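You operate a simulated robot arm through the tools that you are given. There is no shell and no other tool. Be economical: measure what you need, move in short steps, check, and stop when the job is done.

Carry out the task below with a simulated robot arm. There is one attempt and no reset: what you move stays moved.

JOB
Load the silver lids and drop one on the can in the slide.
Fine: the stack goes in the canner's lid socket; one lid only; bring the slide back to CAN IN; no drink, rollers untouched; the other cans stay.

The check looks at the end state, three seconds after you hand in, the way a careful person would. Anything else that was tipped, shoved, dropped, spilled or broken makes it a failure. Lids that push on must go on centred and level and be pressed home; caps that screw on are set level and turned clockwise until they are tight.

ROBOT AND FRAMES
A 5-joint arm with a three-finger gripper on a trunk, on a base that drives. Base frame: it is fixed to the floor where the robot stands at the start and does not move with it; the origin is under the middle of the robot, x ahead of it, y to its left, z up; the surface under the hand at the start is at about z = 860. Units: mm, degrees, N and s.
With the tool pointing down near the work surface it reaches from about 320 to 660 mm from the robot's upright axis, wherever it stands. Its first joint turns from -166.0 to 166.0 degrees. Places, roughly: blue knob marked roller step [400, 400, 1000]; can slide with blue knob [400, 100, 900]; green button marked dose [400, 200, 1000]; lid socket of the table canner [500, 300, 1000]; sealed small can with teal band (6x6x9 cm) [400, 0, 900]; sealed small can with white band (6x6x9 cm) [300, 0, 900]; small can with green band (6x6x9 cm) [300, -100, 900]; small can with orange band (6x6x9 cm) [400, 100, 900]; small can with purple band (6x6x9 cm) [400, -100, 900]; yellow button marked drop lid [400, 300, 1000]. The tool tilts only in the upright plane through the base axis and itself; it spins freely about its own axis. Payload 1.37 kg.
The tool frame sits at the grasp point between the pads (the TCP): z along the fingers, y along the line on which they close. The tips reach 16 mm beyond it. The gripper opens to 101 mm. The gripper's body begins 82 mm behind the TCP.
Orientation is told as [roll, pitch, yaw] about the base's x, y, z axes, in that order, counted from this pose: with the fingers straight down and closing along the base's y, the tool's x points along the base's -x, its y along +y and its z along -z.

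CONTROLS
- The arm moves only by the tool nudge_tool. Its argument "plan" is a list of rows, each an object of numbers (a shift or turn left out is 0, a gripper value left out holds the last): "tx", "ty", "tz": the shift along the base's x, y, z in units of 300 mm (1.0 is 300 mm); "wx", "wy", "wz": the turn, a rotation vector about the base's x, y, z in units of 180 degrees (1.0 is 180 degrees); "fingers": the finger opening in cm, from 0 to 10.1. In form: [{"tx": .., "ty": .., "tz": .., "wx": .., "wy": .., "wz": .., "fingers": ..}, ...]. A call has 1 to 10 rows; each row is the pose to reach, as a shift and turn from the pose commanded when the call began. A call with a number of a shift or a turn outside -1 to 1 is refused whole. A row lasts 0.2 s, in which the tool goes at most 50 mm and 8.6 degrees; a call with a longer step from one row to the next is refused whole, and so is a gripper value outside its range. A pose out of reach is approached as far as the arm can. The call stops where the force on the tool passes 40 N (or 10 N more than at its start, if that is more) or the arm is blocked; 0.2 s more then pass. The fingers move at their own pace (about 45 mm/s each) and stop on an object; they squeeze with about 26 N. The grip force told is the motor's: it shows also when the fingers shut on nothing. Time passes only in rows, and 0.2 s behind the last, so rows that repeat a pose let the fingers close. The reply holds the time, the measured pose of the TCP, the force on the tool along the base axes, the opening and the grip force, in the units named above and with some noise, with the torque about the TCP (base axes, N m) and any sound that the robot's microphone picked up, and new pictures: "show" is both (left out), scene, wrist or none.
- Cameras (640 x 400 px; columns grow to the right, rows downward): "scene" is now at [16.2, 169.1, 1579.7]; the picture's right is [-0.08, -1.00, 0.00], its down [-0.74, 0.06, -0.67] and it looks along [0.67, -0.05, -0.74] (base axes); focal length 265 px, centre (320, 200). "wrist" rides on the gripper at [72, 20, -104] in the tool frame; the picture's right is [-0.26, 0.96, 0.00], its down [-0.76, -0.21, -0.62] and it looks along [-0.60, -0.16, 0.78] (tool axes); focal length 265 px, centre (320, 200). There is no depth. A picture from a camera that has moved, and an enlarged one, comes with that camera's place and axes in the base frame and with its lens.
- slide_trunk(by): slides the trunk up (or, below 0, down) by that many mm; the arm and the scene camera ride with it, the base frame stays. It gives what a move gives, with no picture.
- roll_base(legs): drives the robot by 1 to 6 legs, each [ahead, left, turn to the left] in mm, mm and degrees, along the robot's own axes; the way and the turn of a leg run together, so that a leg with both is an arc; at most 1500 mm and 180 degrees a leg. The arm and the cameras ride along, it lands a little off, and it stops where it bumps. It gives what a move gives, and a new picture of the scene camera.
- aim_head(pan, tilt): turns the head with the scene camera to pan (to the left, within 155 degrees either way) and tilt (down, from -29 to 69), counted from straight ahead of the robot. It gives what a move gives, and a new picture of the scene camera.
- inspect(camera, box): a new picture of the part [left, top, right, bottom] of that camera's present view, enlarged. No time passes.
- hand_in(): hands the job in; it is judged then, once.

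Work in short steps. Places have to be worked out from the pictures, the camera data and where the tool is seen: move nearer, look again, correct. Check each grasp and each placing, and mend what went wrong. You have 120 turns and 260 pictures in all, those below and enlarged ones among them. Open the gripper and draw the arm clear of the work before you hand the job in, unless the task says otherwise; then end with one line.

The tools are called after "Call:" as a command line: name --argument value ..., lists and objects as JSON in quotes. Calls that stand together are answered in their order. nudge_tool: Moves the arm, as the interface text tells. Its arguments: {"type":"object","properties":{"plan":{"type":"array","items":{"type":"object","properties":{"tx":{"type":"number"},"ty":{"type":"number"},"tz":{"type":"number"},"wx":{"type":"number"},"wy":{"type":"number"},"wz":{"type":"number"},"fingers":{"type":"number"}}}},"show":{"type":"string","enum":["both","scene","wrist","none"]}},"required":["plan"]} The other tools are called the same way: slide_trunk (by) slides the trunk up or down; roll_base (legs) drives the base; aim_head (pan, tilt) turns the head that bears the scene camera; inspect (camera, box) takes an enlarged picture of a part of a camera's view; hand_in () hands the job in.

At the start:

```text
t: 0.0
eef_pos: [427.3, 85.3, 1244.1]
tool_rot: [0.0, 0.0, 0.0]
contact_force: [0.1, 0.4, -0.5]
moment: [-0.01, -0.05, -0.01]
width: 101.0
finger_force: 0.1
trunk travel left (down, up): [-525.0, 65.0]
robot x, y, heading: [2.8, -3.1, 0.1]
head pan, tilt: [-4.4, 47.6]
```

scene: 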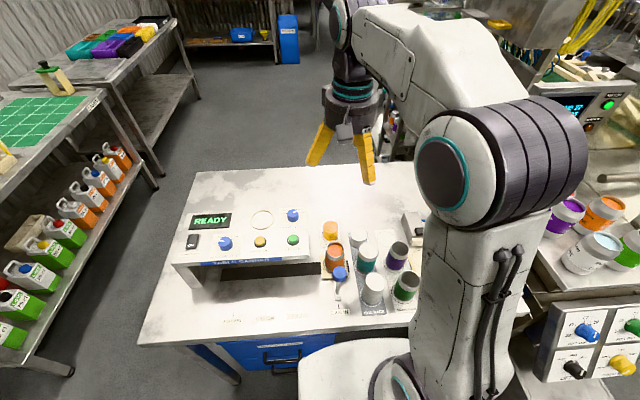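
wrist: 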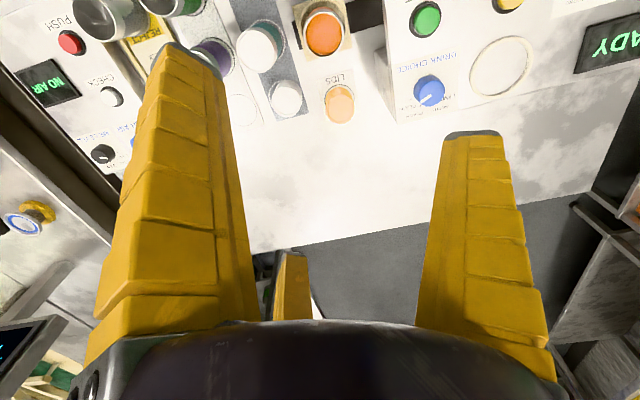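

The canner with its panel is on the table; I zoom in to read labels and find the lids.

Call:
inspect --camera "scene" --box '[160, 190, 320, 290]'

Call:
inspect --camera "scene" --box '[300, 200, 460, 320]'

Call:
inspect --camera "wrist" --box '[220, 0, 640, 160]'

```text
4.00 times, centred on (240, 240) of scene
camera zoom: at [16.2, 169.1, 1579.7], right [-0.08, -1.0, 0.0], down [-0.74, 0.06, -0.67], along [0.67, -0.05, -0.74], focal length 1059 px, centre (640, 40)
```

zoom: 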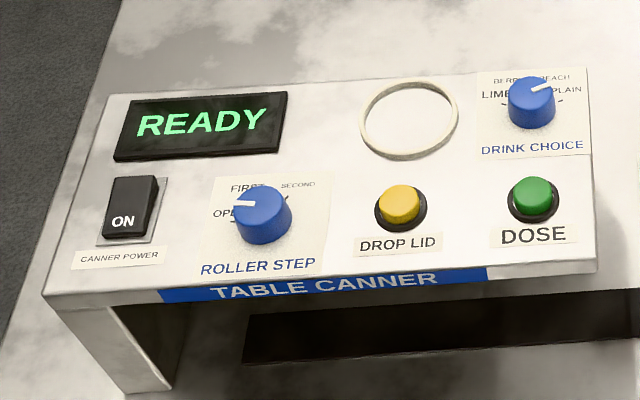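

```text
3.33 times, centred on (380, 260) of scene
camera zoom: at [16.2, 169.1, 1579.7], right [-0.08, -1.0, 0.0], down [-0.74, 0.06, -0.67], along [0.67, -0.05, -0.74], focal length 882 px, centre (120, 0)
```

zoom: 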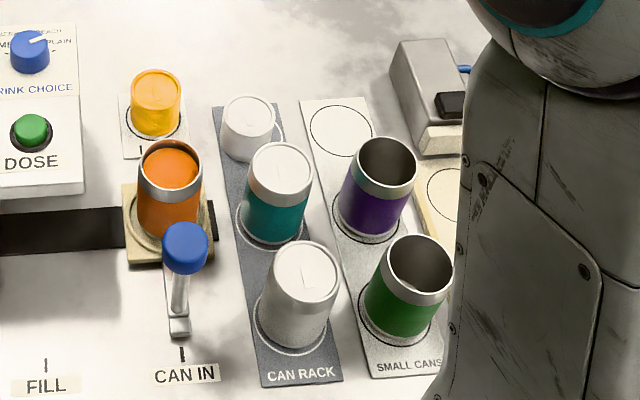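

```text
1.52 times, centred on (430, 80) of wrist
camera zoom: at [354.8, 104.7, 1348.4], right [0.26, 0.96, 0.0], down [0.76, -0.21, 0.62], along [0.6, -0.16, -0.78], focal length 404 px, centre (152, 383)
```

zoom: 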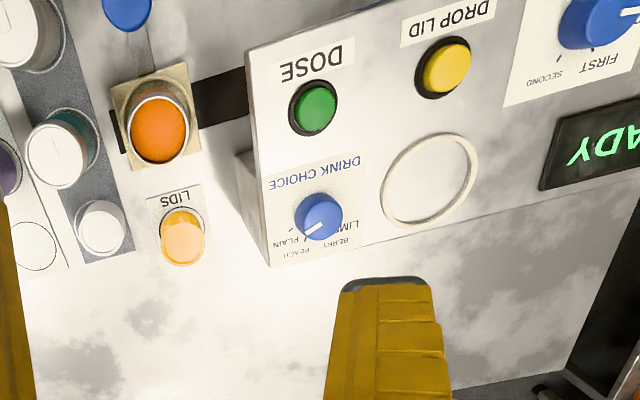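

Candidates for silver lids: the short pale stack at the end of the can rack. I check the rest of the table and the slide labels.

Call:
inspect --camera "scene" --box '[190, 280, 370, 340]'

Call:
aim_head --pan -35 --tilt 50

Call:
inspect --camera "wrist" --box '[60, 0, 400, 150]'

```text
3.56 times, centred on (280, 310) of scene
camera zoom: at [16.2, 169.1, 1579.7], right [-0.08, -1.0, 0.0], down [-0.74, 0.06, -0.67], along [0.67, -0.05, -0.74], focal length 941 px, centre (462, -191)
```

zoom: 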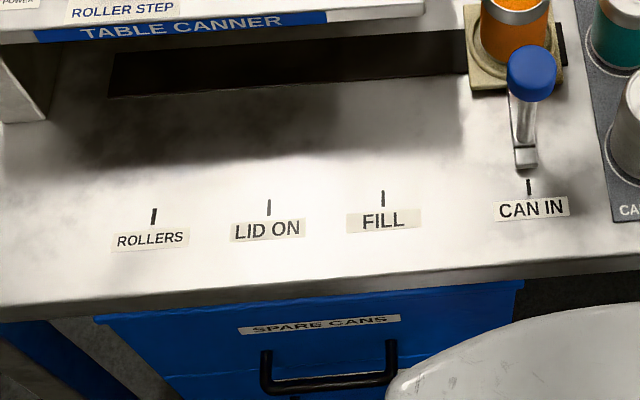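

```text
t: 1.0
eef_pos: [425.8, 86.3, 1244.7]
tool_rot: [0.0, 0.0, -0.1]
contact_force: [-0.5, -0.1, -0.5]
moment: [-0.02, -0.02, -0.03]
width: 100.4
finger_force: 0.1
trunk travel left (down, up): [-525.0, 65.0]
robot x, y, heading: [-2.5, 0.3, 0.0]
head pan, tilt: [-35.0, 50.0]
camera scene: at [0.4, 131.1, 1576.4], right [-0.57, -0.82, 0.0], down [-0.63, 0.44, -0.64], along [0.53, -0.37, -0.77], focal length 265 px, centre (320, 200)
```

scene: 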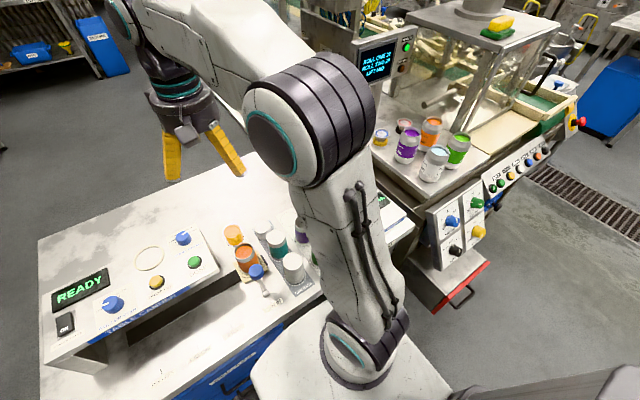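

```text
1.88 times, centred on (230, 75) of wrist
camera zoom: at [354.8, 104.7, 1348.4], right [0.26, 0.96, 0.0], down [0.76, -0.21, 0.62], along [0.6, -0.16, -0.78], focal length 500 px, centre (489, 435)
```

zoom: 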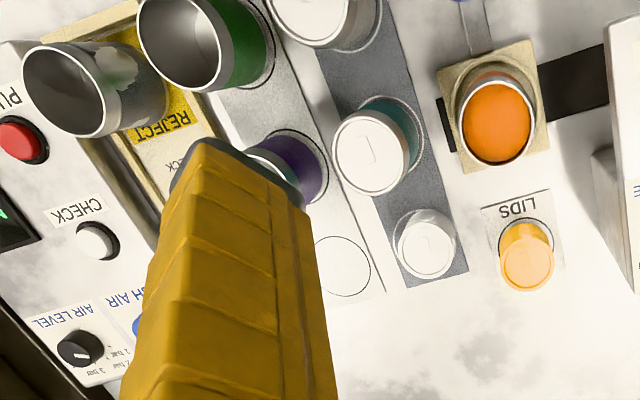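

Silver stack looks to be at about (478, 15), ~35 mm high; socket ring about (481, 297, 1000). I hover above the stack to measure.

Call:
nudge_tool --plan '[{"tx": 0.035, "ty": -0.047, "tz": -0.12, "fingers": 7.5}, {"tx": 0.07, "ty": -0.094, "tz": -0.24}, {"tx": 0.105, "ty": -0.141, "tz": -0.36}, {"tx": 0.14, "ty": -0.188, "tz": -0.48}, {"tx": 0.173, "ty": -0.235, "tz": -0.6}, {"tx": 0.173, "ty": -0.235, "tz": -0.6}]'

Call:
aim_head --pan 0 --tilt 52

```text
t: 2.4
eef_pos: [478.6, 14.9, 1065.6]
tool_rot: [0.1, -0.1, 0.0]
contact_force: [0.0, 0.4, -0.1]
moment: [-0.04, 0.0, 0.03]
width: 77.5
finger_force: 2.2
trunk travel left (down, up): [-525.0, 65.0]
robot x, y, heading: [0.5, -0.0, -0.1]
head pan, tilt: [-35.0, 50.0]
camera scene: at [0.1, 131.0, 1576.4], right [-0.57, -0.82, 0.0], down [-0.63, 0.44, -0.64], along [0.53, -0.37, -0.77], focal length 265 px, centre (320, 200)
camera wrist: at [407.1, 33.7, 1168.7], right [0.26, 0.96, 0.0], down [0.76, -0.21, 0.62], along [0.6, -0.16, -0.78], focal length 265 px, centre (320, 200)
```

scene: 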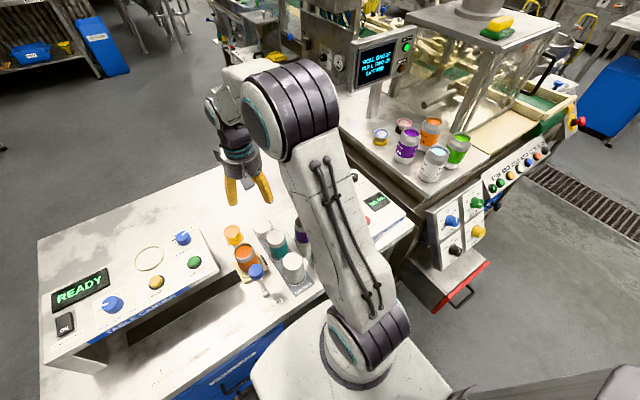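
wrist: 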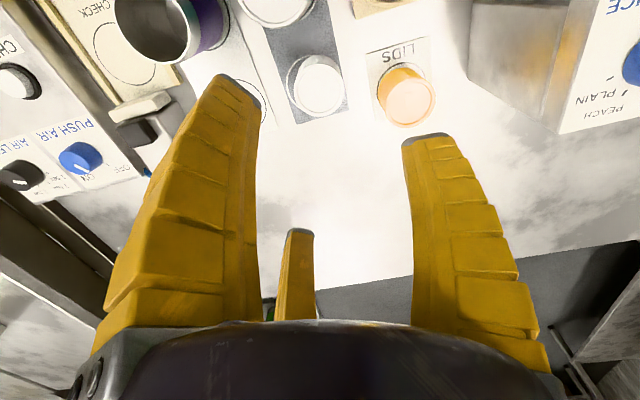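

```text
t: 3.4
eef_pos: [479.5, 15.0, 1065.9]
tool_rot: [-0.1, 0.0, 0.0]
contact_force: [0.2, -0.4, -1.1]
moment: [0.0, 0.02, 0.0]
width: 77.8
finger_force: 2.1
trunk travel left (down, up): [-525.0, 65.0]
robot x, y, heading: [-2.3, -0.4, 0.1]
head pan, tilt: [0.0, 52.0]
camera scene: at [12.4, 175.1, 1573.7], right [0.0, -1.0, 0.0], down [-0.79, 0.0, -0.62], along [0.62, 0.0, -0.79], focal length 265 px, centre (320, 200)
```

scene: 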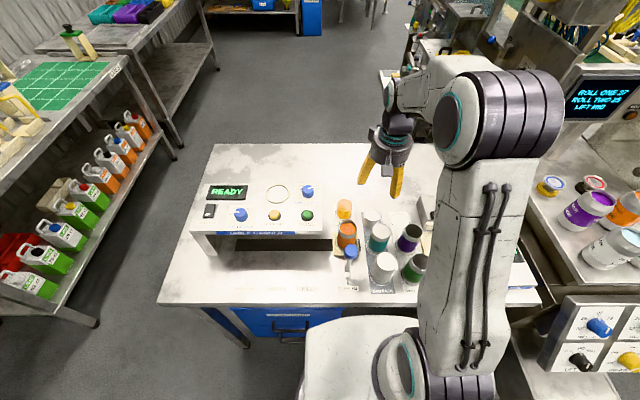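

The stack is in view below the gripper; enlarge it for measurement.

Call:
inspect --camera "wrist" --box '[240, 20, 400, 120]'

Call:
inspect --camera "scene" --box '[320, 190, 440, 300]'

```text
4.00 times, centred on (320, 70) of wrist
camera zoom: at [407.2, 33.9, 1169.0], right [0.26, 0.96, 0.0], down [0.76, -0.21, 0.62], along [0.6, -0.16, -0.78], focal length 1062 px, centre (320, 720)
```

zoom: 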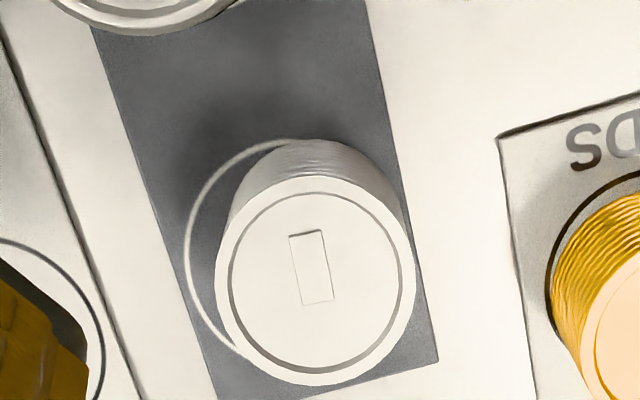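

```text
3.64 times, centred on (380, 245) of scene
camera zoom: at [12.4, 175.1, 1573.7], right [0.0, -1.0, 0.0], down [-0.79, 0.0, -0.62], along [0.62, 0.0, -0.79], focal length 963 px, centre (102, 36)
```

zoom: 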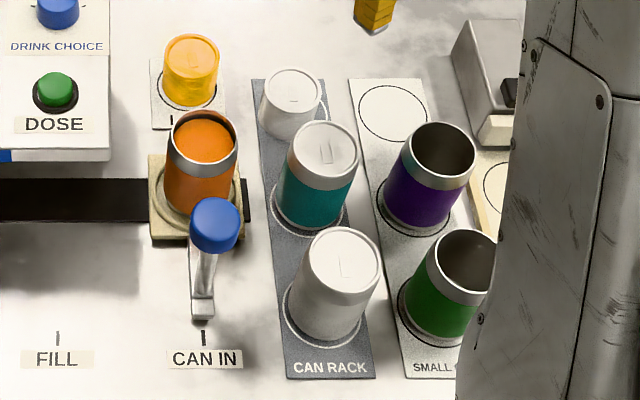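

The ridged stack is centred near (482, 14), top about 905. I descend to TCP z≈892 so its lower third stays free for the socket.

Call:
nudge_tool --plan '[{"tx": 0.01, "ty": -0.003, "tz": -0.15}, {"tx": 0.01, "ty": -0.003, "tz": -0.3}, {"tx": 0.01, "ty": -0.003, "tz": -0.45}, {"tx": 0.01, "ty": -0.003, "tz": -0.52}, {"tx": 0.01, "ty": -0.003, "tz": -0.579}, {"tx": 0.01, "ty": -0.003, "tz": -0.579}]'

Call:
inspect --camera "scene" --box '[320, 170, 440, 280]'

```text
t: 4.8
eef_pos: [481.9, 14.4, 892.0]
tool_rot: [0.1, -0.1, 0.0]
contact_force: [0.4, 0.4, 0.8]
moment: [0.01, 0.0, 0.03]
width: 77.8
finger_force: 2.2
trunk travel left (down, up): [-525.0, 65.0]
robot x, y, heading: [-0.6, -0.1, -0.1]
head pan, tilt: [0.0, 52.0]
camera scene: at [12.4, 175.2, 1573.7], right [0.0, -1.0, 0.0], down [-0.79, 0.0, -0.62], along [0.62, 0.0, -0.79], focal length 265 px, centre (320, 200)
camera wrist: at [410.0, 33.3, 994.3], right [0.26, 0.96, 0.0], down [0.76, -0.21, 0.62], along [0.6, -0.16, -0.78], focal length 265 px, centre (320, 200)
```

scene: 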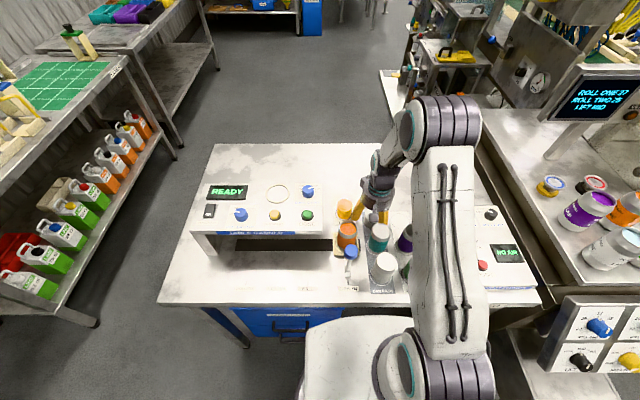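
wrist: 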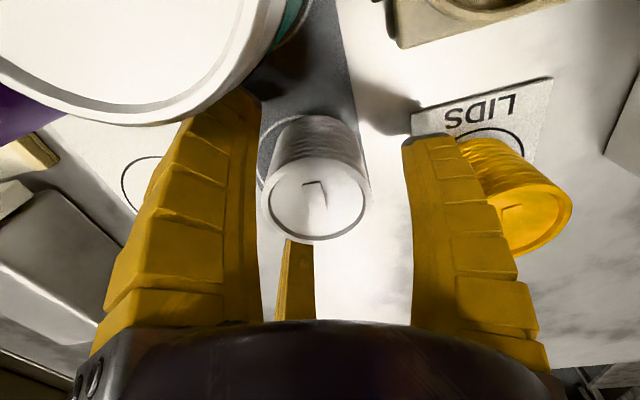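

```text
3.64 times, centred on (380, 225) of scene
camera zoom: at [12.4, 175.2, 1573.7], right [0.0, -1.0, 0.0], down [-0.79, 0.0, -0.62], along [0.62, 0.0, -0.79], focal length 963 px, centre (102, 109)
```

zoom: 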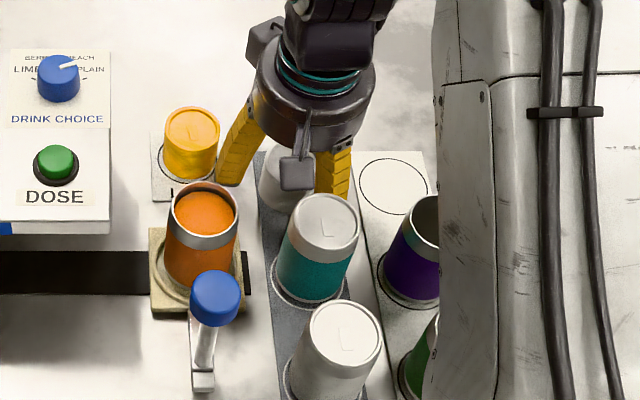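

Stack is centred between the fingers. Close on it.

Call:
nudge_tool --plan '[{"fingers": 4.0}, {"fingers": 4.0}, {"fingers": 4.0}, {"fingers": 4.0}]' --show "wrist"

```text
t: 5.8
eef_pos: [481.2, 14.2, 890.9]
tool_rot: [0.0, -0.2, -0.1]
contact_force: [-1.1, 1.5, 6.3]
moment: [0.07, 0.15, -0.01]
width: 42.5
finger_force: 25.8
trunk travel left (down, up): [-525.0, 65.0]
robot x, y, heading: [2.2, -0.5, 0.1]
head pan, tilt: [0.0, 52.0]
camera wrist: at [409.8, 33.3, 995.3], right [0.26, 0.96, 0.0], down [0.76, -0.21, 0.62], along [0.6, -0.16, -0.78], focal length 265 px, centre (320, 200)
```

wrist: 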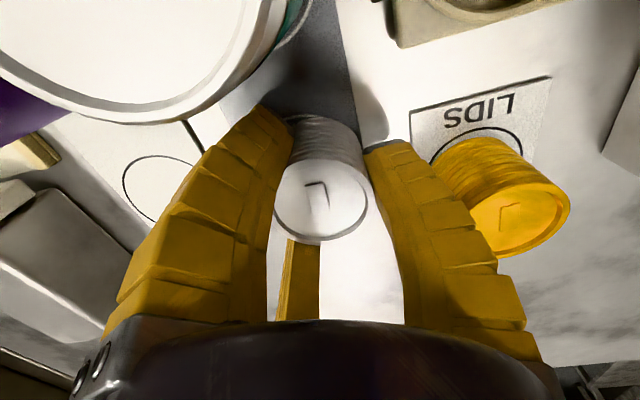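

Opening is 42.5 mm, a bit less than expected; zoom to check how it is held.

Call:
inspect --camera "wrist" --box '[240, 90, 420, 260]'

```text
2.35 times, centred on (330, 175) of wrist
camera zoom: at [409.8, 33.3, 995.3], right [0.26, 0.96, 0.0], down [0.76, -0.21, 0.62], along [0.6, -0.16, -0.78], focal length 624 px, centre (296, 259)
```

zoom: 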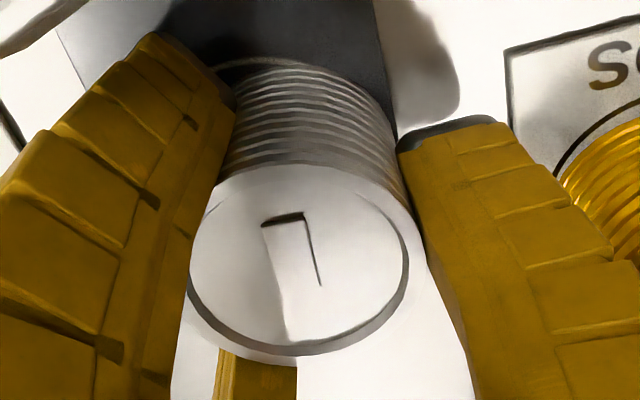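

The stack appears held between both pads. Lift 40 mm slowly and check that all lids come with it.

Call:
nudge_tool --plan '[{"tz": 0.03}, {"tz": 0.07}, {"tz": 0.14}, {"tz": 0.14}]' --show "wrist"

Call:
inspect --camera "scene" --box '[330, 170, 420, 240]'

```text
t: 6.8
eef_pos: [481.6, 14.5, 932.8]
tool_rot: [-0.1, 0.0, 0.0]
contact_force: [-0.2, -0.2, -0.5]
moment: [0.0, 0.01, -0.02]
width: 41.5
finger_force: 26.1
trunk travel left (down, up): [-525.0, 65.0]
robot x, y, heading: [0.3, -1.0, 0.2]
head pan, tilt: [0.0, 52.0]
camera wrist: at [410.1, 33.6, 1036.8], right [0.26, 0.96, 0.0], down [0.76, -0.21, 0.62], along [0.6, -0.16, -0.78], focal length 265 px, centre (320, 200)
```

wrist: 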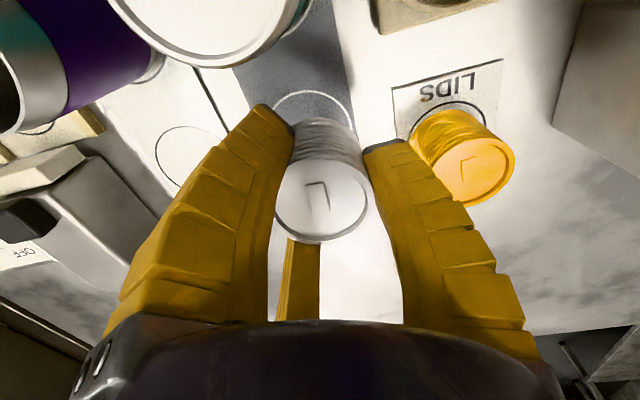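

```text
5.71 times, centred on (375, 205) of scene
camera zoom: at [12.6, 175.1, 1573.7], right [0.0, -1.0, 0.0], down [-0.79, 0.0, -0.62], along [0.62, 0.0, -0.79], focal length 1513 px, centre (6, 171)
```

zoom: 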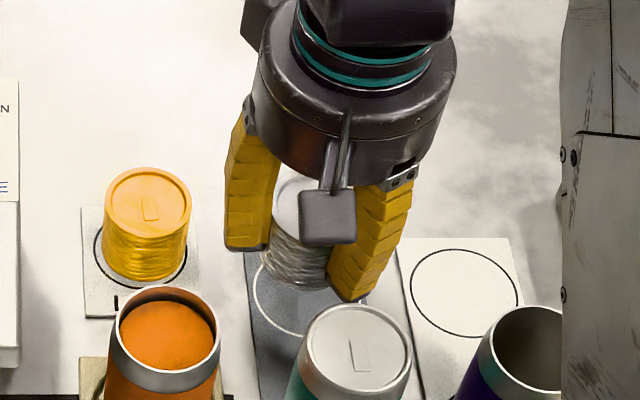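

All lids came up, level. Raise to TCP z≈1100 and carry over to the socket.

Call:
nudge_tool --plan '[{"tz": 0.15}, {"tz": 0.3}, {"tz": 0.45}, {"tz": 0.557}, {"tz": 0.557}]' --show "none"

Call:
nudge_tool --plan '[{"ty": 0.13}, {"ty": 0.26}, {"ty": 0.4}, {"ty": 0.54}, {"ty": 0.68}, {"ty": 0.82}, {"ty": 0.94}, {"ty": 0.94}, {"ty": 0.94}]'

Call:
inspect --camera "scene" --box '[180, 140, 360, 250]'

Call:
inspect --camera "wrist" --box '[220, 60, 420, 260]'

```text
t: 8.0
eef_pos: [482.1, 16.0, 1101.9]
tool_rot: [0.0, 0.0, 0.0]
contact_force: [0.4, 0.1, 0.5]
moment: [0.02, -0.02, -0.03]
width: 40.9
finger_force: 26.1
trunk travel left (down, up): [-525.0, 65.0]
robot x, y, heading: [1.4, -1.5, 0.0]
head pan, tilt: [0.0, 52.0]
```

```text
t: 10.0
eef_pos: [480.7, 296.5, 1100.3]
tool_rot: [0.0, 0.0, 0.0]
contact_force: [0.1, 0.9, -0.3]
moment: [0.02, -0.01, 0.01]
width: 40.9
finger_force: 25.8
trunk travel left (down, up): [-525.0, 65.0]
robot x, y, heading: [-2.2, -1.7, 0.0]
head pan, tilt: [0.0, 52.0]
camera scene: at [12.5, 175.3, 1573.7], right [0.0, -1.0, 0.0], down [-0.79, 0.0, -0.62], along [0.62, 0.0, -0.79], focal length 265 px, centre (320, 200)
camera wrist: at [409.4, 315.4, 1204.6], right [0.26, 0.96, 0.0], down [0.76, -0.21, 0.62], along [0.6, -0.16, -0.78], focal length 265 px, centre (320, 200)
```

scene: 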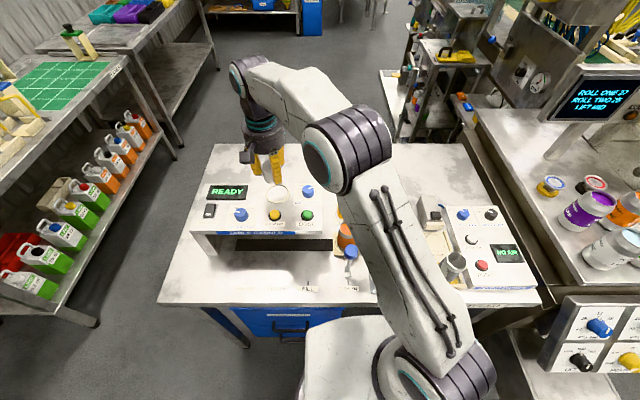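
wrist: 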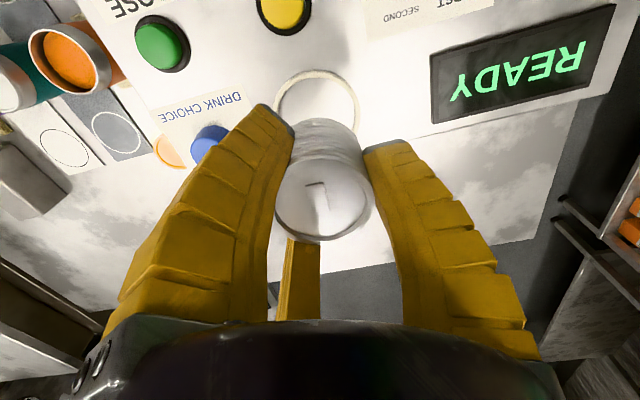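

```text
3.56 times, centred on (270, 195) of scene
camera zoom: at [12.5, 175.3, 1573.7], right [0.0, -1.0, 0.0], down [-0.79, 0.0, -0.62], along [0.62, 0.0, -0.79], focal length 941 px, centre (498, 218)
```

zoom: 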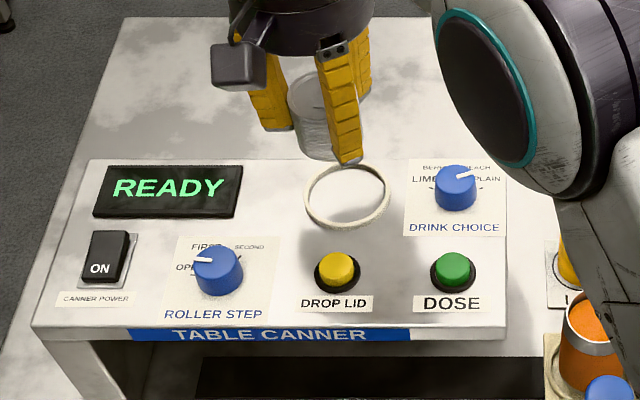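

```text
2.00 times, centred on (320, 160) of wrist
camera zoom: at [409.4, 315.4, 1204.6], right [0.26, 0.96, 0.0], down [0.76, -0.21, 0.62], along [0.6, -0.16, -0.78], focal length 531 px, centre (320, 280)
```

zoom: 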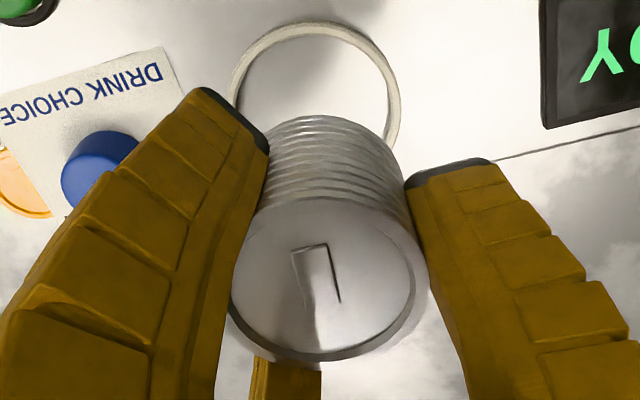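

Fingers look skewed relative to the stated closing line; take a closer look at the grasp and ring alignment from the scene camera.

Call:
inspect --camera "scene" --box '[230, 120, 310, 220]'

```text
4.00 times, centred on (270, 170) of scene
camera zoom: at [12.5, 175.3, 1573.7], right [0.0, -1.0, 0.0], down [-0.79, 0.0, -0.62], along [0.62, 0.0, -0.79], focal length 1059 px, centre (520, 320)
```

zoom: 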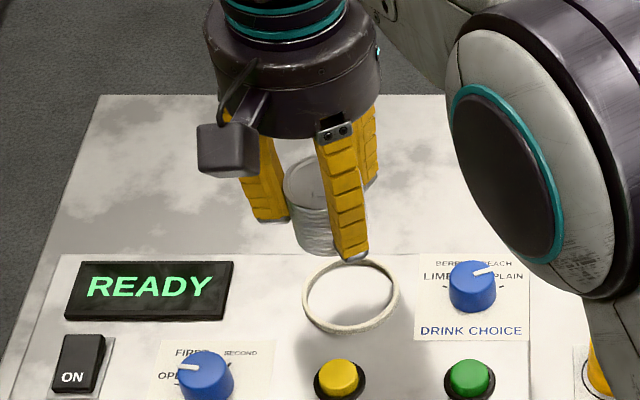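

The gripper is really three-fingered and holds the stack upright. Ring centre computes to (483, 293.5); shift +2, −2.5 mm and descend to TCP z≈1045 to recheck.

Call:
nudge_tool --plan '[{"tx": 0.008, "ty": -0.009}, {"tx": 0.008, "ty": -0.009, "tz": -0.1}, {"tx": 0.008, "ty": -0.009, "tz": -0.185}, {"tx": 0.008, "ty": -0.009, "tz": -0.185}]' --show "none"

Call:
inspect --camera "scene" --box '[230, 130, 310, 220]'

Call:
inspect --camera "wrist" --box '[220, 60, 420, 260]'

```text
t: 11.0
eef_pos: [483.9, 294.6, 1044.2]
tool_rot: [-0.1, 0.0, 0.1]
contact_force: [-0.1, -0.5, -0.1]
moment: [-0.02, 0.01, 0.0]
width: 40.9
finger_force: 25.8
trunk travel left (down, up): [-525.0, 65.0]
robot x, y, heading: [1.0, -1.3, 0.1]
head pan, tilt: [0.0, 52.0]
```

```text
4.44 times, centred on (270, 175) of scene
camera zoom: at [12.4, 175.2, 1573.7], right [0.0, -1.0, 0.0], down [-0.79, 0.0, -0.62], along [0.62, 0.0, -0.79], focal length 1176 px, centre (542, 311)
```

zoom: 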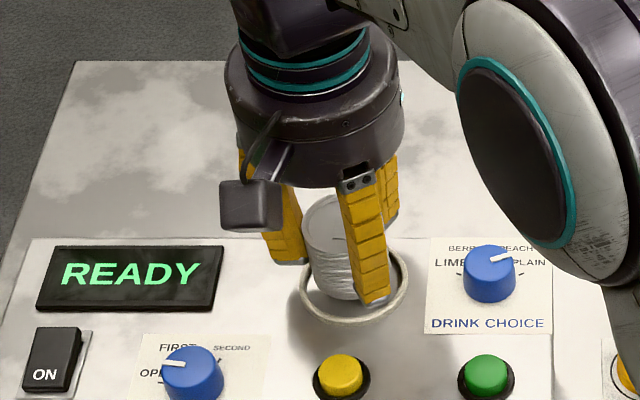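

```text
2.00 times, centred on (320, 160) of wrist
camera zoom: at [412.0, 312.2, 1148.0], right [0.26, 0.96, 0.0], down [0.76, -0.21, 0.62], along [0.6, -0.16, -0.78], focal length 531 px, centre (320, 280)
```

zoom: 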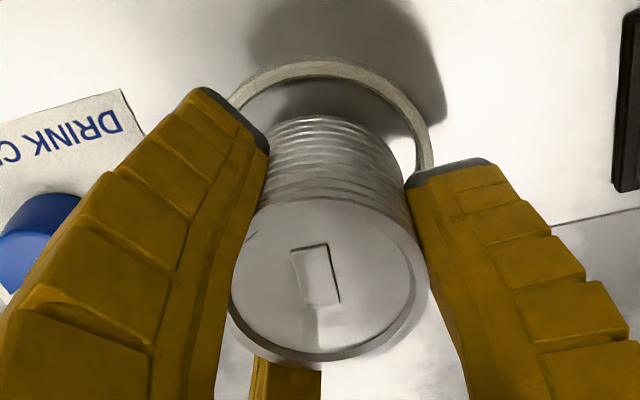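

Alignment looks near; stack perhaps ~2 mm too far in x. Shift −1.5 mm and lower to TCP z≈1030.

Call:
nudge_tool --plan '[{"tx": -0.006, "tz": -0.02}, {"tx": -0.006, "tz": -0.048}, {"tx": -0.006, "tz": -0.048}]' --show "none"

Call:
inspect --camera "scene" --box '[250, 160, 300, 210]'

Call:
inspect --camera "wrist" --box '[260, 70, 380, 190]'

```text
t: 11.8
eef_pos: [482.1, 293.0, 1031.3]
tool_rot: [0.1, -0.1, 0.0]
contact_force: [0.6, 0.1, 3.1]
moment: [0.01, 0.1, 0.01]
width: 41.5
finger_force: 25.9
trunk travel left (down, up): [-525.0, 65.0]
robot x, y, heading: [-1.7, 1.6, 0.2]
head pan, tilt: [0.0, 52.0]
```

```text
8.00 times, centred on (275, 185) of scene
camera zoom: at [12.2, 175.0, 1573.8], right [0.0, -1.0, 0.0], down [-0.79, 0.0, -0.62], along [0.62, 0.0, -0.79], focal length 2118 px, centre (680, 320)
```

zoom: 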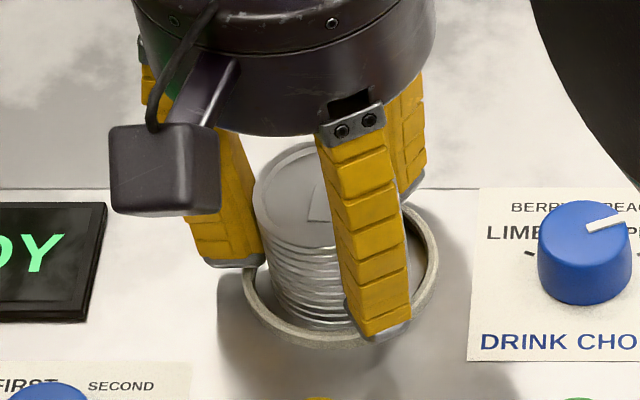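

```text
3.33 times, centred on (320, 130) of wrist
camera zoom: at [410.2, 312.1, 1134.3], right [0.26, 0.96, 0.0], down [0.76, -0.21, 0.62], along [0.6, -0.16, -0.78], focal length 885 px, centre (320, 433)
```

zoom: 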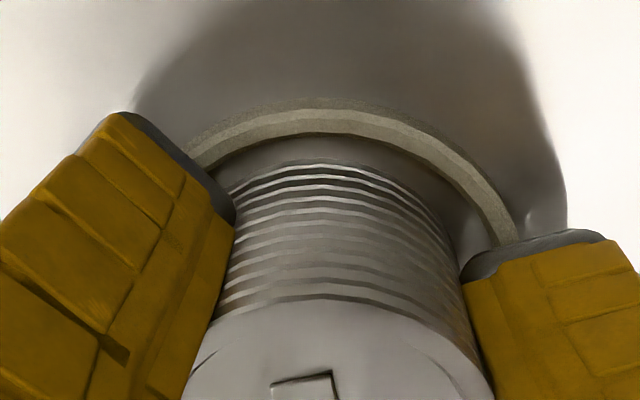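

Stack base is inside the rim and 3 N upward hints it is touching the socket floor. Press down a few mm gently to confirm.

Call:
nudge_tool --plan '[{"tz": -0.006}, {"tz": -0.012}, {"tz": -0.012}]' --show "none"

Call:
inspect --camera "scene" --box '[250, 160, 300, 210]'

```text
t: 12.6
eef_pos: [482.1, 293.3, 1028.5]
tool_rot: [0.2, -0.2, 0.1]
contact_force: [3.0, 0.5, 18.0]
moment: [-0.01, -0.07, 0.03]
width: 43.9
finger_force: 26.2
trunk travel left (down, up): [-525.0, 65.0]
robot x, y, heading: [-0.3, 0.2, 0.0]
head pan, tilt: [0.0, 52.0]
```

```text
8.00 times, centred on (275, 185) of scene
camera zoom: at [11.3, 174.4, 1574.0], right [0.0, -1.0, 0.0], down [-0.79, 0.0, -0.62], along [0.62, 0.0, -0.79], focal length 2118 px, centre (680, 320)
```

zoom: 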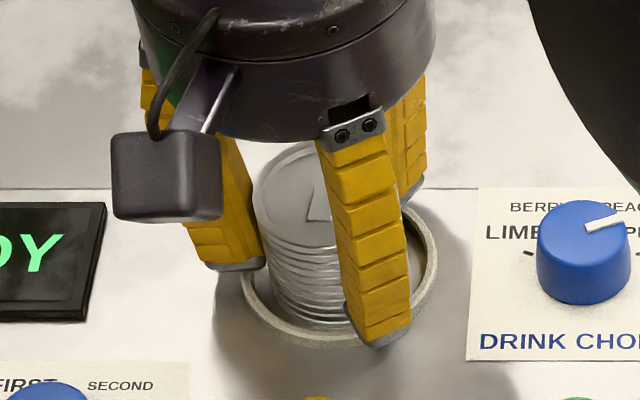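

Seated with an 18 N reaction. Ease up 2 mm, open, and look.

Call:
nudge_tool --plan '[{"tz": 0.005}, {"tz": 0.005, "fingers": 5.5}, {"tz": 0.005, "fingers": 6.5}, {"tz": 0.005, "fingers": 7.5}, {"tz": 0.005, "fingers": 7.5}]' --show "none"

Call:
inspect --camera "scene" --box '[250, 160, 300, 210]'

Call:
inspect --camera "wrist" --box '[220, 60, 420, 260]'

```text
t: 13.8
eef_pos: [481.6, 293.6, 1028.2]
tool_rot: [0.0, 0.0, -0.1]
contact_force: [-0.7, 0.4, 0.5]
moment: [0.0, 0.04, 0.02]
width: 77.6
finger_force: 2.0
trunk travel left (down, up): [-525.0, 65.0]
robot x, y, heading: [3.6, 0.1, 0.1]
head pan, tilt: [0.0, 52.0]
```

```text
8.00 times, centred on (275, 185) of scene
camera zoom: at [12.4, 175.2, 1573.7], right [0.0, -1.0, 0.0], down [-0.79, 0.0, -0.62], along [0.62, 0.0, -0.79], focal length 2118 px, centre (680, 320)
```

zoom: 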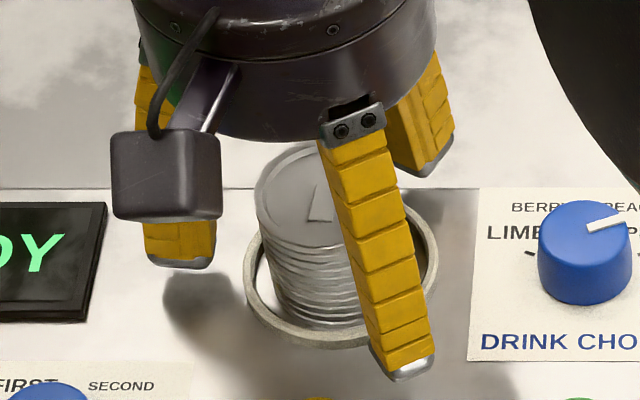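

```text
2.00 times, centred on (320, 160) of wrist
camera zoom: at [410.1, 312.2, 1132.0], right [0.26, 0.96, 0.0], down [0.76, -0.21, 0.62], along [0.6, -0.16, -0.78], focal length 531 px, centre (320, 280)
```

zoom: 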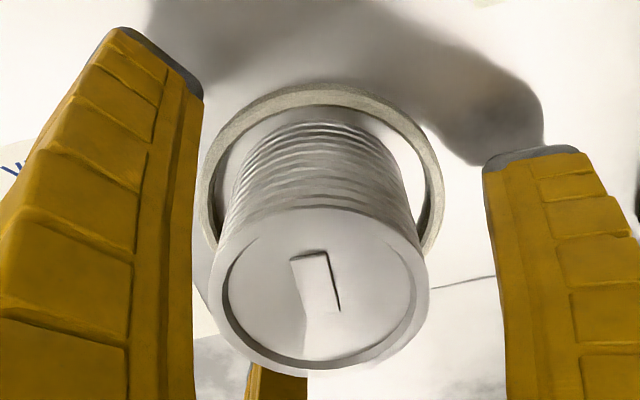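

The stack stands upright inside the ring. Lift away straight up and confirm.

Call:
nudge_tool --plan '[{"tz": 0.1}, {"tz": 0.25}, {"tz": 0.4}, {"tz": 0.4, "tx": -0.12}, {"tz": 0.4, "tx": -0.27}, {"tz": 0.4, "tx": -0.33}, {"tz": 0.4, "tx": -0.33}]'

Call:
inspect --camera "scene" --box '[180, 160, 380, 300]'

```text
t: 15.4
eef_pos: [383.1, 293.5, 1147.8]
tool_rot: [0.0, 0.0, -0.1]
contact_force: [0.1, -0.5, 0.2]
moment: [0.0, -0.04, 0.01]
width: 77.6
finger_force: 1.9
trunk travel left (down, up): [-525.0, 65.0]
robot x, y, heading: [-3.7, -2.7, -0.1]
head pan, tilt: [0.0, 52.0]
camera scene: at [12.5, 175.2, 1573.7], right [0.0, -1.0, 0.0], down [-0.79, 0.0, -0.62], along [0.62, 0.0, -0.79], focal length 265 px, centre (320, 200)
camera wrist: at [311.6, 312.3, 1251.4], right [0.26, 0.96, 0.0], down [0.76, -0.21, 0.62], along [0.6, -0.16, -0.78], focal length 265 px, centre (320, 200)
```

scene: 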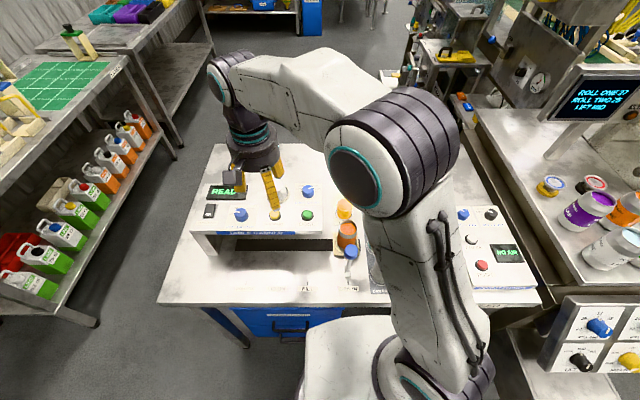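
wrist: 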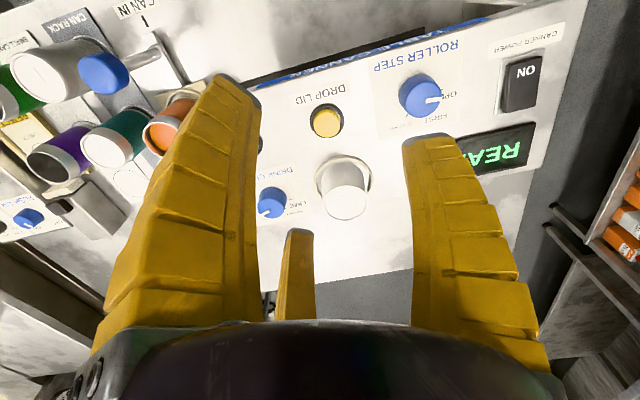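

```text
2.86 times, centred on (280, 230) of scene
camera zoom: at [12.5, 175.2, 1573.7], right [0.0, -1.0, 0.0], down [-0.79, 0.0, -0.62], along [0.62, 0.0, -0.79], focal length 756 px, centre (434, 114)
```

zoom: 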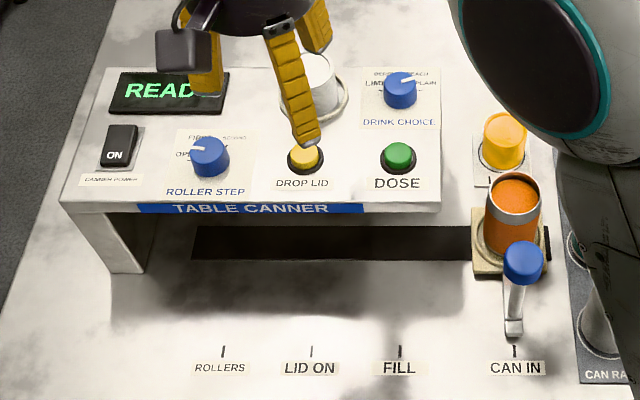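

Stack loaded, upright. Slide ticks: CAN IN y≈98, FILL≈208, LID ON≈293; knob near (313, 98, ~980). Move over the knob and measure it with the wrist camera.

Call:
nudge_tool --plan '[{"tx": -0.04, "ty": -0.11}, {"tx": -0.08, "ty": -0.22}, {"tx": -0.12, "ty": -0.33}, {"tx": -0.16, "ty": -0.44}, {"tx": -0.2, "ty": -0.55}, {"tx": -0.22, "ty": -0.65}, {"tx": -0.22, "ty": -0.65, "fingers": 6.5}]'

Call:
inspect --camera "wrist" --box '[220, 0, 420, 160]'

```text
t: 17.0
eef_pos: [316.3, 99.0, 1147.7]
tool_rot: [0.1, 0.0, 0.0]
contact_force: [-0.4, -0.3, 0.5]
moment: [-0.01, 0.0, 0.04]
width: 68.6
finger_force: 1.9
trunk travel left (down, up): [-525.0, 65.0]
robot x, y, heading: [0.2, 1.3, 0.1]
head pan, tilt: [0.0, 52.0]
camera scene: at [12.4, 175.3, 1573.7], right [0.0, -1.0, 0.0], down [-0.79, 0.0, -0.62], along [0.62, 0.0, -0.79], focal length 265 px, centre (320, 200)
camera wrist: at [244.5, 117.4, 1252.1], right [0.26, 0.96, 0.0], down [0.76, -0.21, 0.62], along [0.6, -0.16, -0.78], focal length 265 px, centre (320, 200)
```

scene: 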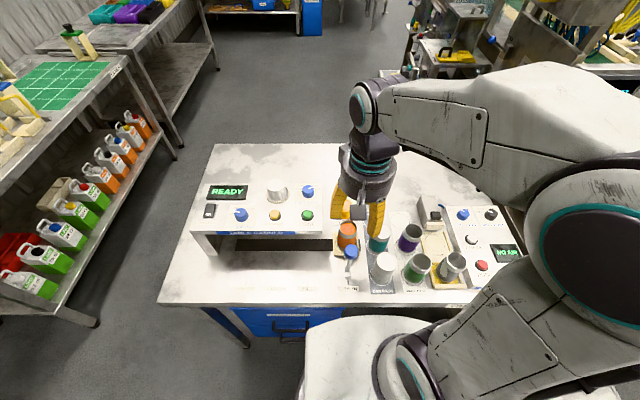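
wrist: 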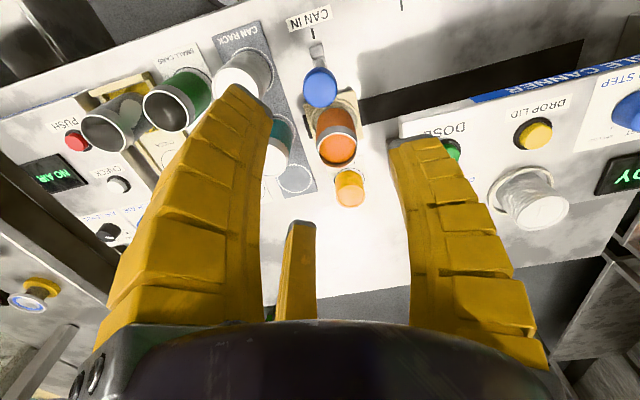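

```text
2.50 times, centred on (320, 80) of wrist
camera zoom: at [244.5, 117.4, 1252.1], right [0.26, 0.96, 0.0], down [0.76, -0.21, 0.62], along [0.6, -0.16, -0.78], focal length 664 px, centre (320, 500)
```

zoom: 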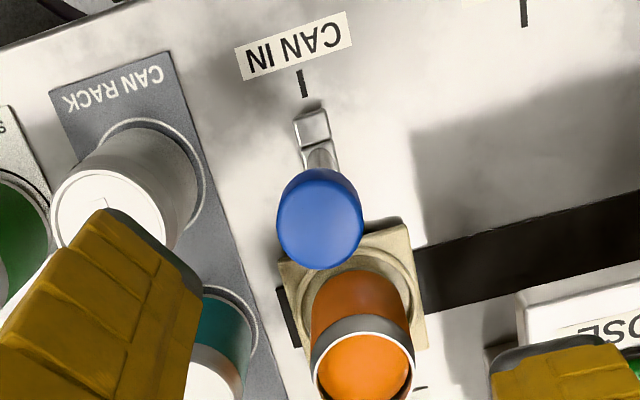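

Knob top is about (322, 97.5, 975), radius ~18. I rotate the three fingers by −30° so none points at the canner's front, and come down to z≈1035 above the knob.

Call:
nudge_tool --plan '[{"tx": 0.016, "ty": -0.004, "tz": -0.1, "wz": -0.0417, "fingers": 6.0}, {"tx": 0.016, "ty": -0.004, "tz": -0.2, "wz": -0.0834}, {"tx": 0.016, "ty": -0.004, "tz": -0.3, "wz": -0.125}, {"tx": 0.016, "ty": -0.004, "tz": -0.37, "wz": -0.1667}, {"tx": 0.016, "ty": -0.004, "tz": -0.37, "wz": -0.1667}]'

Call:
inspect --camera "scene" --box '[310, 180, 410, 290]'

```text
t: 18.2
eef_pos: [321.3, 97.4, 1036.4]
tool_rot: [0.1, 0.1, -30.1]
contact_force: [0.2, -0.2, -0.2]
moment: [-0.02, -0.01, 0.04]
width: 63.5
finger_force: 2.5
trunk travel left (down, up): [-525.0, 65.0]
robot x, y, heading: [0.6, -2.0, -0.1]
head pan, tilt: [0.0, 52.0]
camera scene: at [12.2, 175.1, 1573.7], right [0.0, -1.0, 0.0], down [-0.79, 0.0, -0.62], along [0.62, 0.0, -0.79], focal length 265 px, centre (320, 200)
camera wrist: at [269.6, 149.6, 1140.0], right [0.71, 0.7, 0.0], down [0.55, -0.56, 0.62], along [0.44, -0.44, -0.78], focal length 265 px, centre (320, 200)
```

scene: 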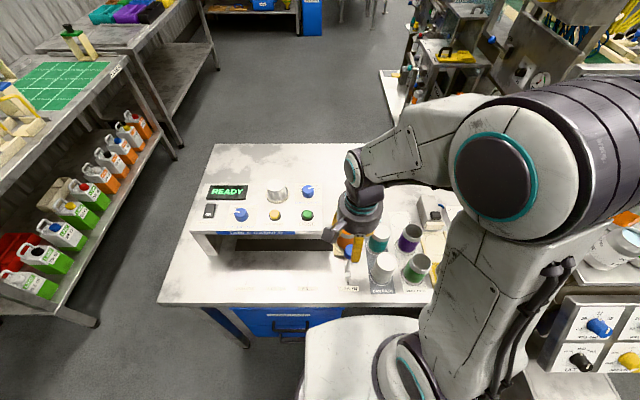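
wrist: 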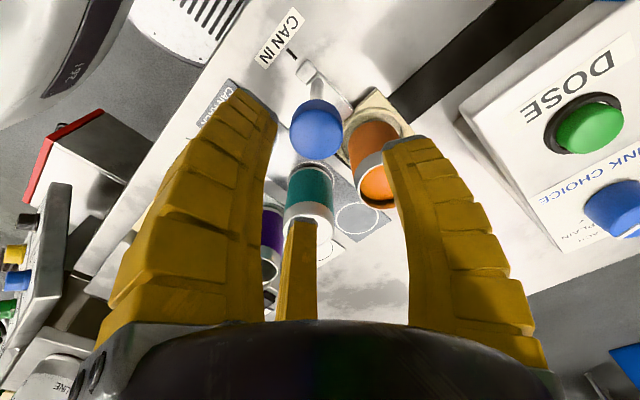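

```text
3.64 times, centred on (360, 235) of scene
camera zoom: at [12.2, 175.1, 1573.7], right [0.0, -1.0, 0.0], down [-0.79, 0.0, -0.62], along [0.62, 0.0, -0.79], focal length 963 px, centre (174, 73)
```

zoom: 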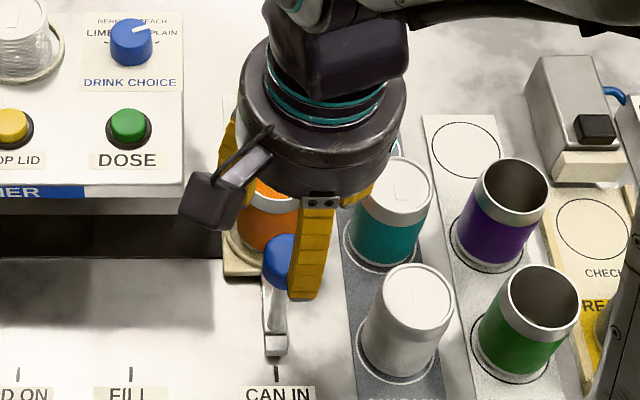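

Fingers straddle the knob as planned, centre about (319, 98). Descend to z≈968.

Call:
nudge_tool --plan '[{"tx": -0.007, "ty": 0.002, "tz": -0.08}, {"tx": -0.007, "ty": 0.002, "tz": -0.16}, {"tx": -0.007, "ty": 0.002, "tz": -0.228}, {"tx": -0.007, "ty": 0.002, "tz": -0.228}]'

Call:
inspect --camera "scene" --box '[310, 200, 400, 290]'

```text
t: 19.2
eef_pos: [318.6, 98.5, 968.3]
tool_rot: [0.0, 0.0, -29.9]
contact_force: [-0.2, 0.7, -0.2]
moment: [0.01, 0.01, 0.02]
width: 63.4
finger_force: 2.6
trunk travel left (down, up): [-525.0, 65.0]
robot x, y, heading: [0.8, -0.2, -0.2]
head pan, tilt: [0.0, 52.0]
camera scene: at [12.3, 175.1, 1573.7], right [0.0, -1.0, 0.0], down [-0.79, 0.0, -0.62], along [0.62, 0.0, -0.79], focal length 265 px, centre (320, 200)
camera wrist: at [267.1, 149.9, 1072.3], right [0.71, 0.7, 0.0], down [0.55, -0.56, 0.62], along [0.44, -0.44, -0.78], focal length 265 px, centre (320, 200)
```

scene: 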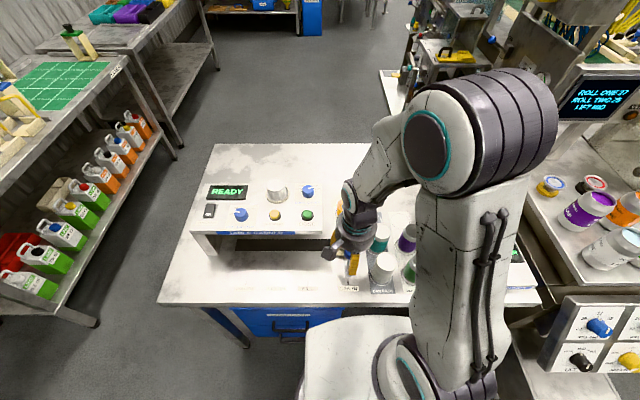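
wrist: 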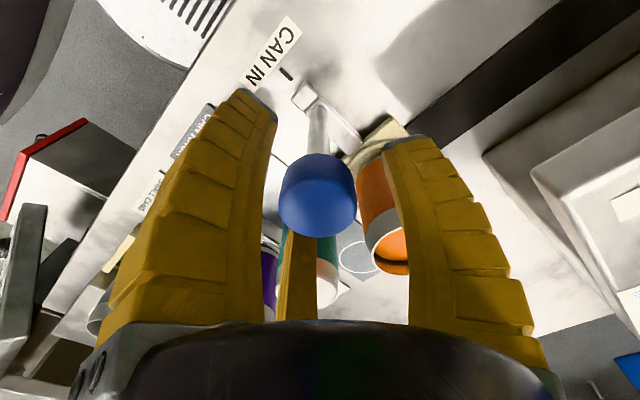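

```text
4.44 times, centred on (355, 245) of scene
camera zoom: at [12.3, 175.1, 1573.7], right [0.0, -1.0, 0.0], down [-0.79, 0.0, -0.62], along [0.62, 0.0, -0.79], focal length 1176 px, centre (164, 0)
```

zoom: 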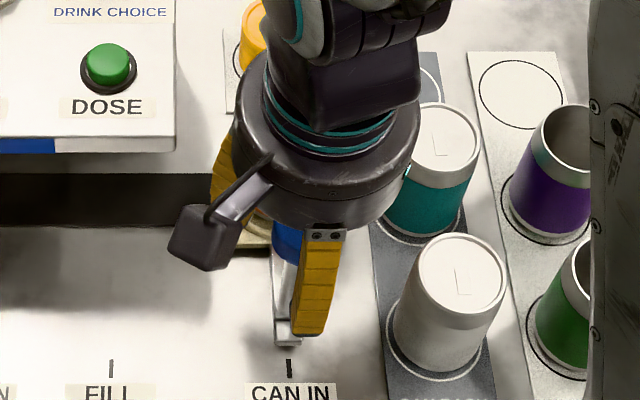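

Knob sits between the fingers. Close on it.

Call:
nudge_tool --plan '[{"fingers": 3.0}, {"fingers": 3.0}, {"fingers": 3.0}]' --show "wrist"

```text
t: 20.0
eef_pos: [318.0, 99.6, 968.5]
tool_rot: [0.0, -0.1, -30.1]
contact_force: [-0.4, 0.4, -0.4]
moment: [-0.02, 0.01, 0.02]
width: 35.2
finger_force: 3.9
trunk travel left (down, up): [-525.0, 65.0]
robot x, y, heading: [0.9, -1.9, 0.0]
head pan, tilt: [0.0, 52.0]
camera wrist: at [267.1, 149.9, 1072.5], right [0.71, 0.7, 0.0], down [0.55, -0.56, 0.62], along [0.44, -0.44, -0.78], focal length 265 px, centre (320, 200)
```

wrist: 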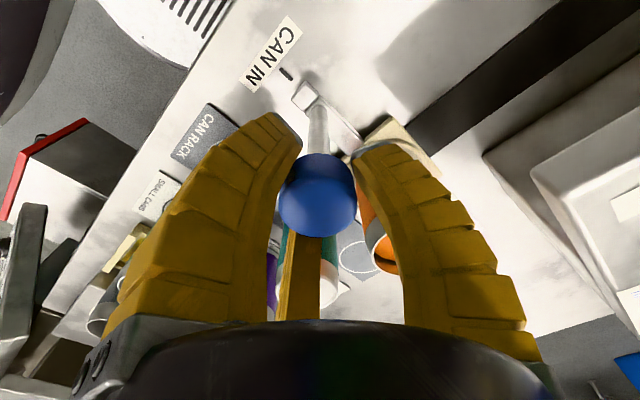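

Let the fingers settle on the knob.

Call:
nudge_tool --plan '[{"fingers": 2.5}, {"fingers": 2.5}]' --show "none"

```text
t: 20.6
eef_pos: [317.5, 97.0, 969.1]
tool_rot: [-0.1, 0.1, -30.0]
contact_force: [-7.6, 1.6, -2.5]
moment: [0.03, 0.01, 0.05]
width: 30.5
finger_force: 28.1
trunk travel left (down, up): [-525.0, 65.0]
robot x, y, heading: [1.8, -3.5, 0.2]
head pan, tilt: [0.0, 52.0]
```

Gripped (28 N). Start sliding slowly in +y, 24 mm as a test.

Call:
nudge_tool --plan '[{"ty": 0.01}, {"ty": 0.025}, {"ty": 0.045}, {"ty": 0.065}, {"ty": 0.08}, {"ty": 0.08}]' --show "none"

Call:
inspect --camera "scene" --box '[280, 200, 400, 300]'

```text
t: 22.0
eef_pos: [317.8, 123.3, 969.0]
tool_rot: [0.0, 0.1, -30.0]
contact_force: [-14.0, -0.3, -6.2]
moment: [-0.05, 0.06, 0.03]
width: 29.5
finger_force: 28.4
trunk travel left (down, up): [-525.0, 65.0]
robot x, y, heading: [0.4, 1.8, -0.3]
head pan, tilt: [0.0, 52.0]
```

```text
4.00 times, centred on (340, 250) of scene
camera zoom: at [10.4, 175.3, 1573.7], right [0.0, -1.0, 0.0], down [-0.79, 0.0, -0.62], along [0.62, 0.0, -0.79], focal length 1059 px, centre (240, 0)
```

zoom: 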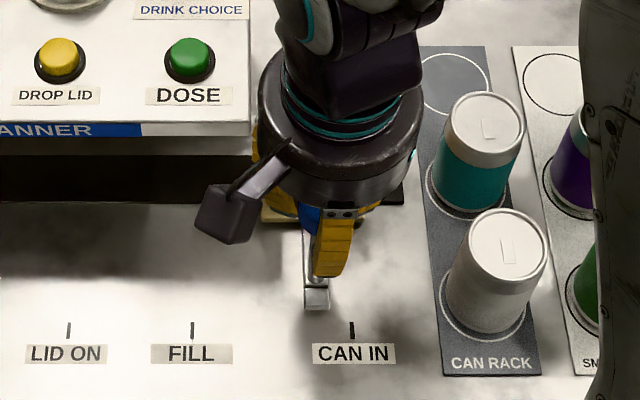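

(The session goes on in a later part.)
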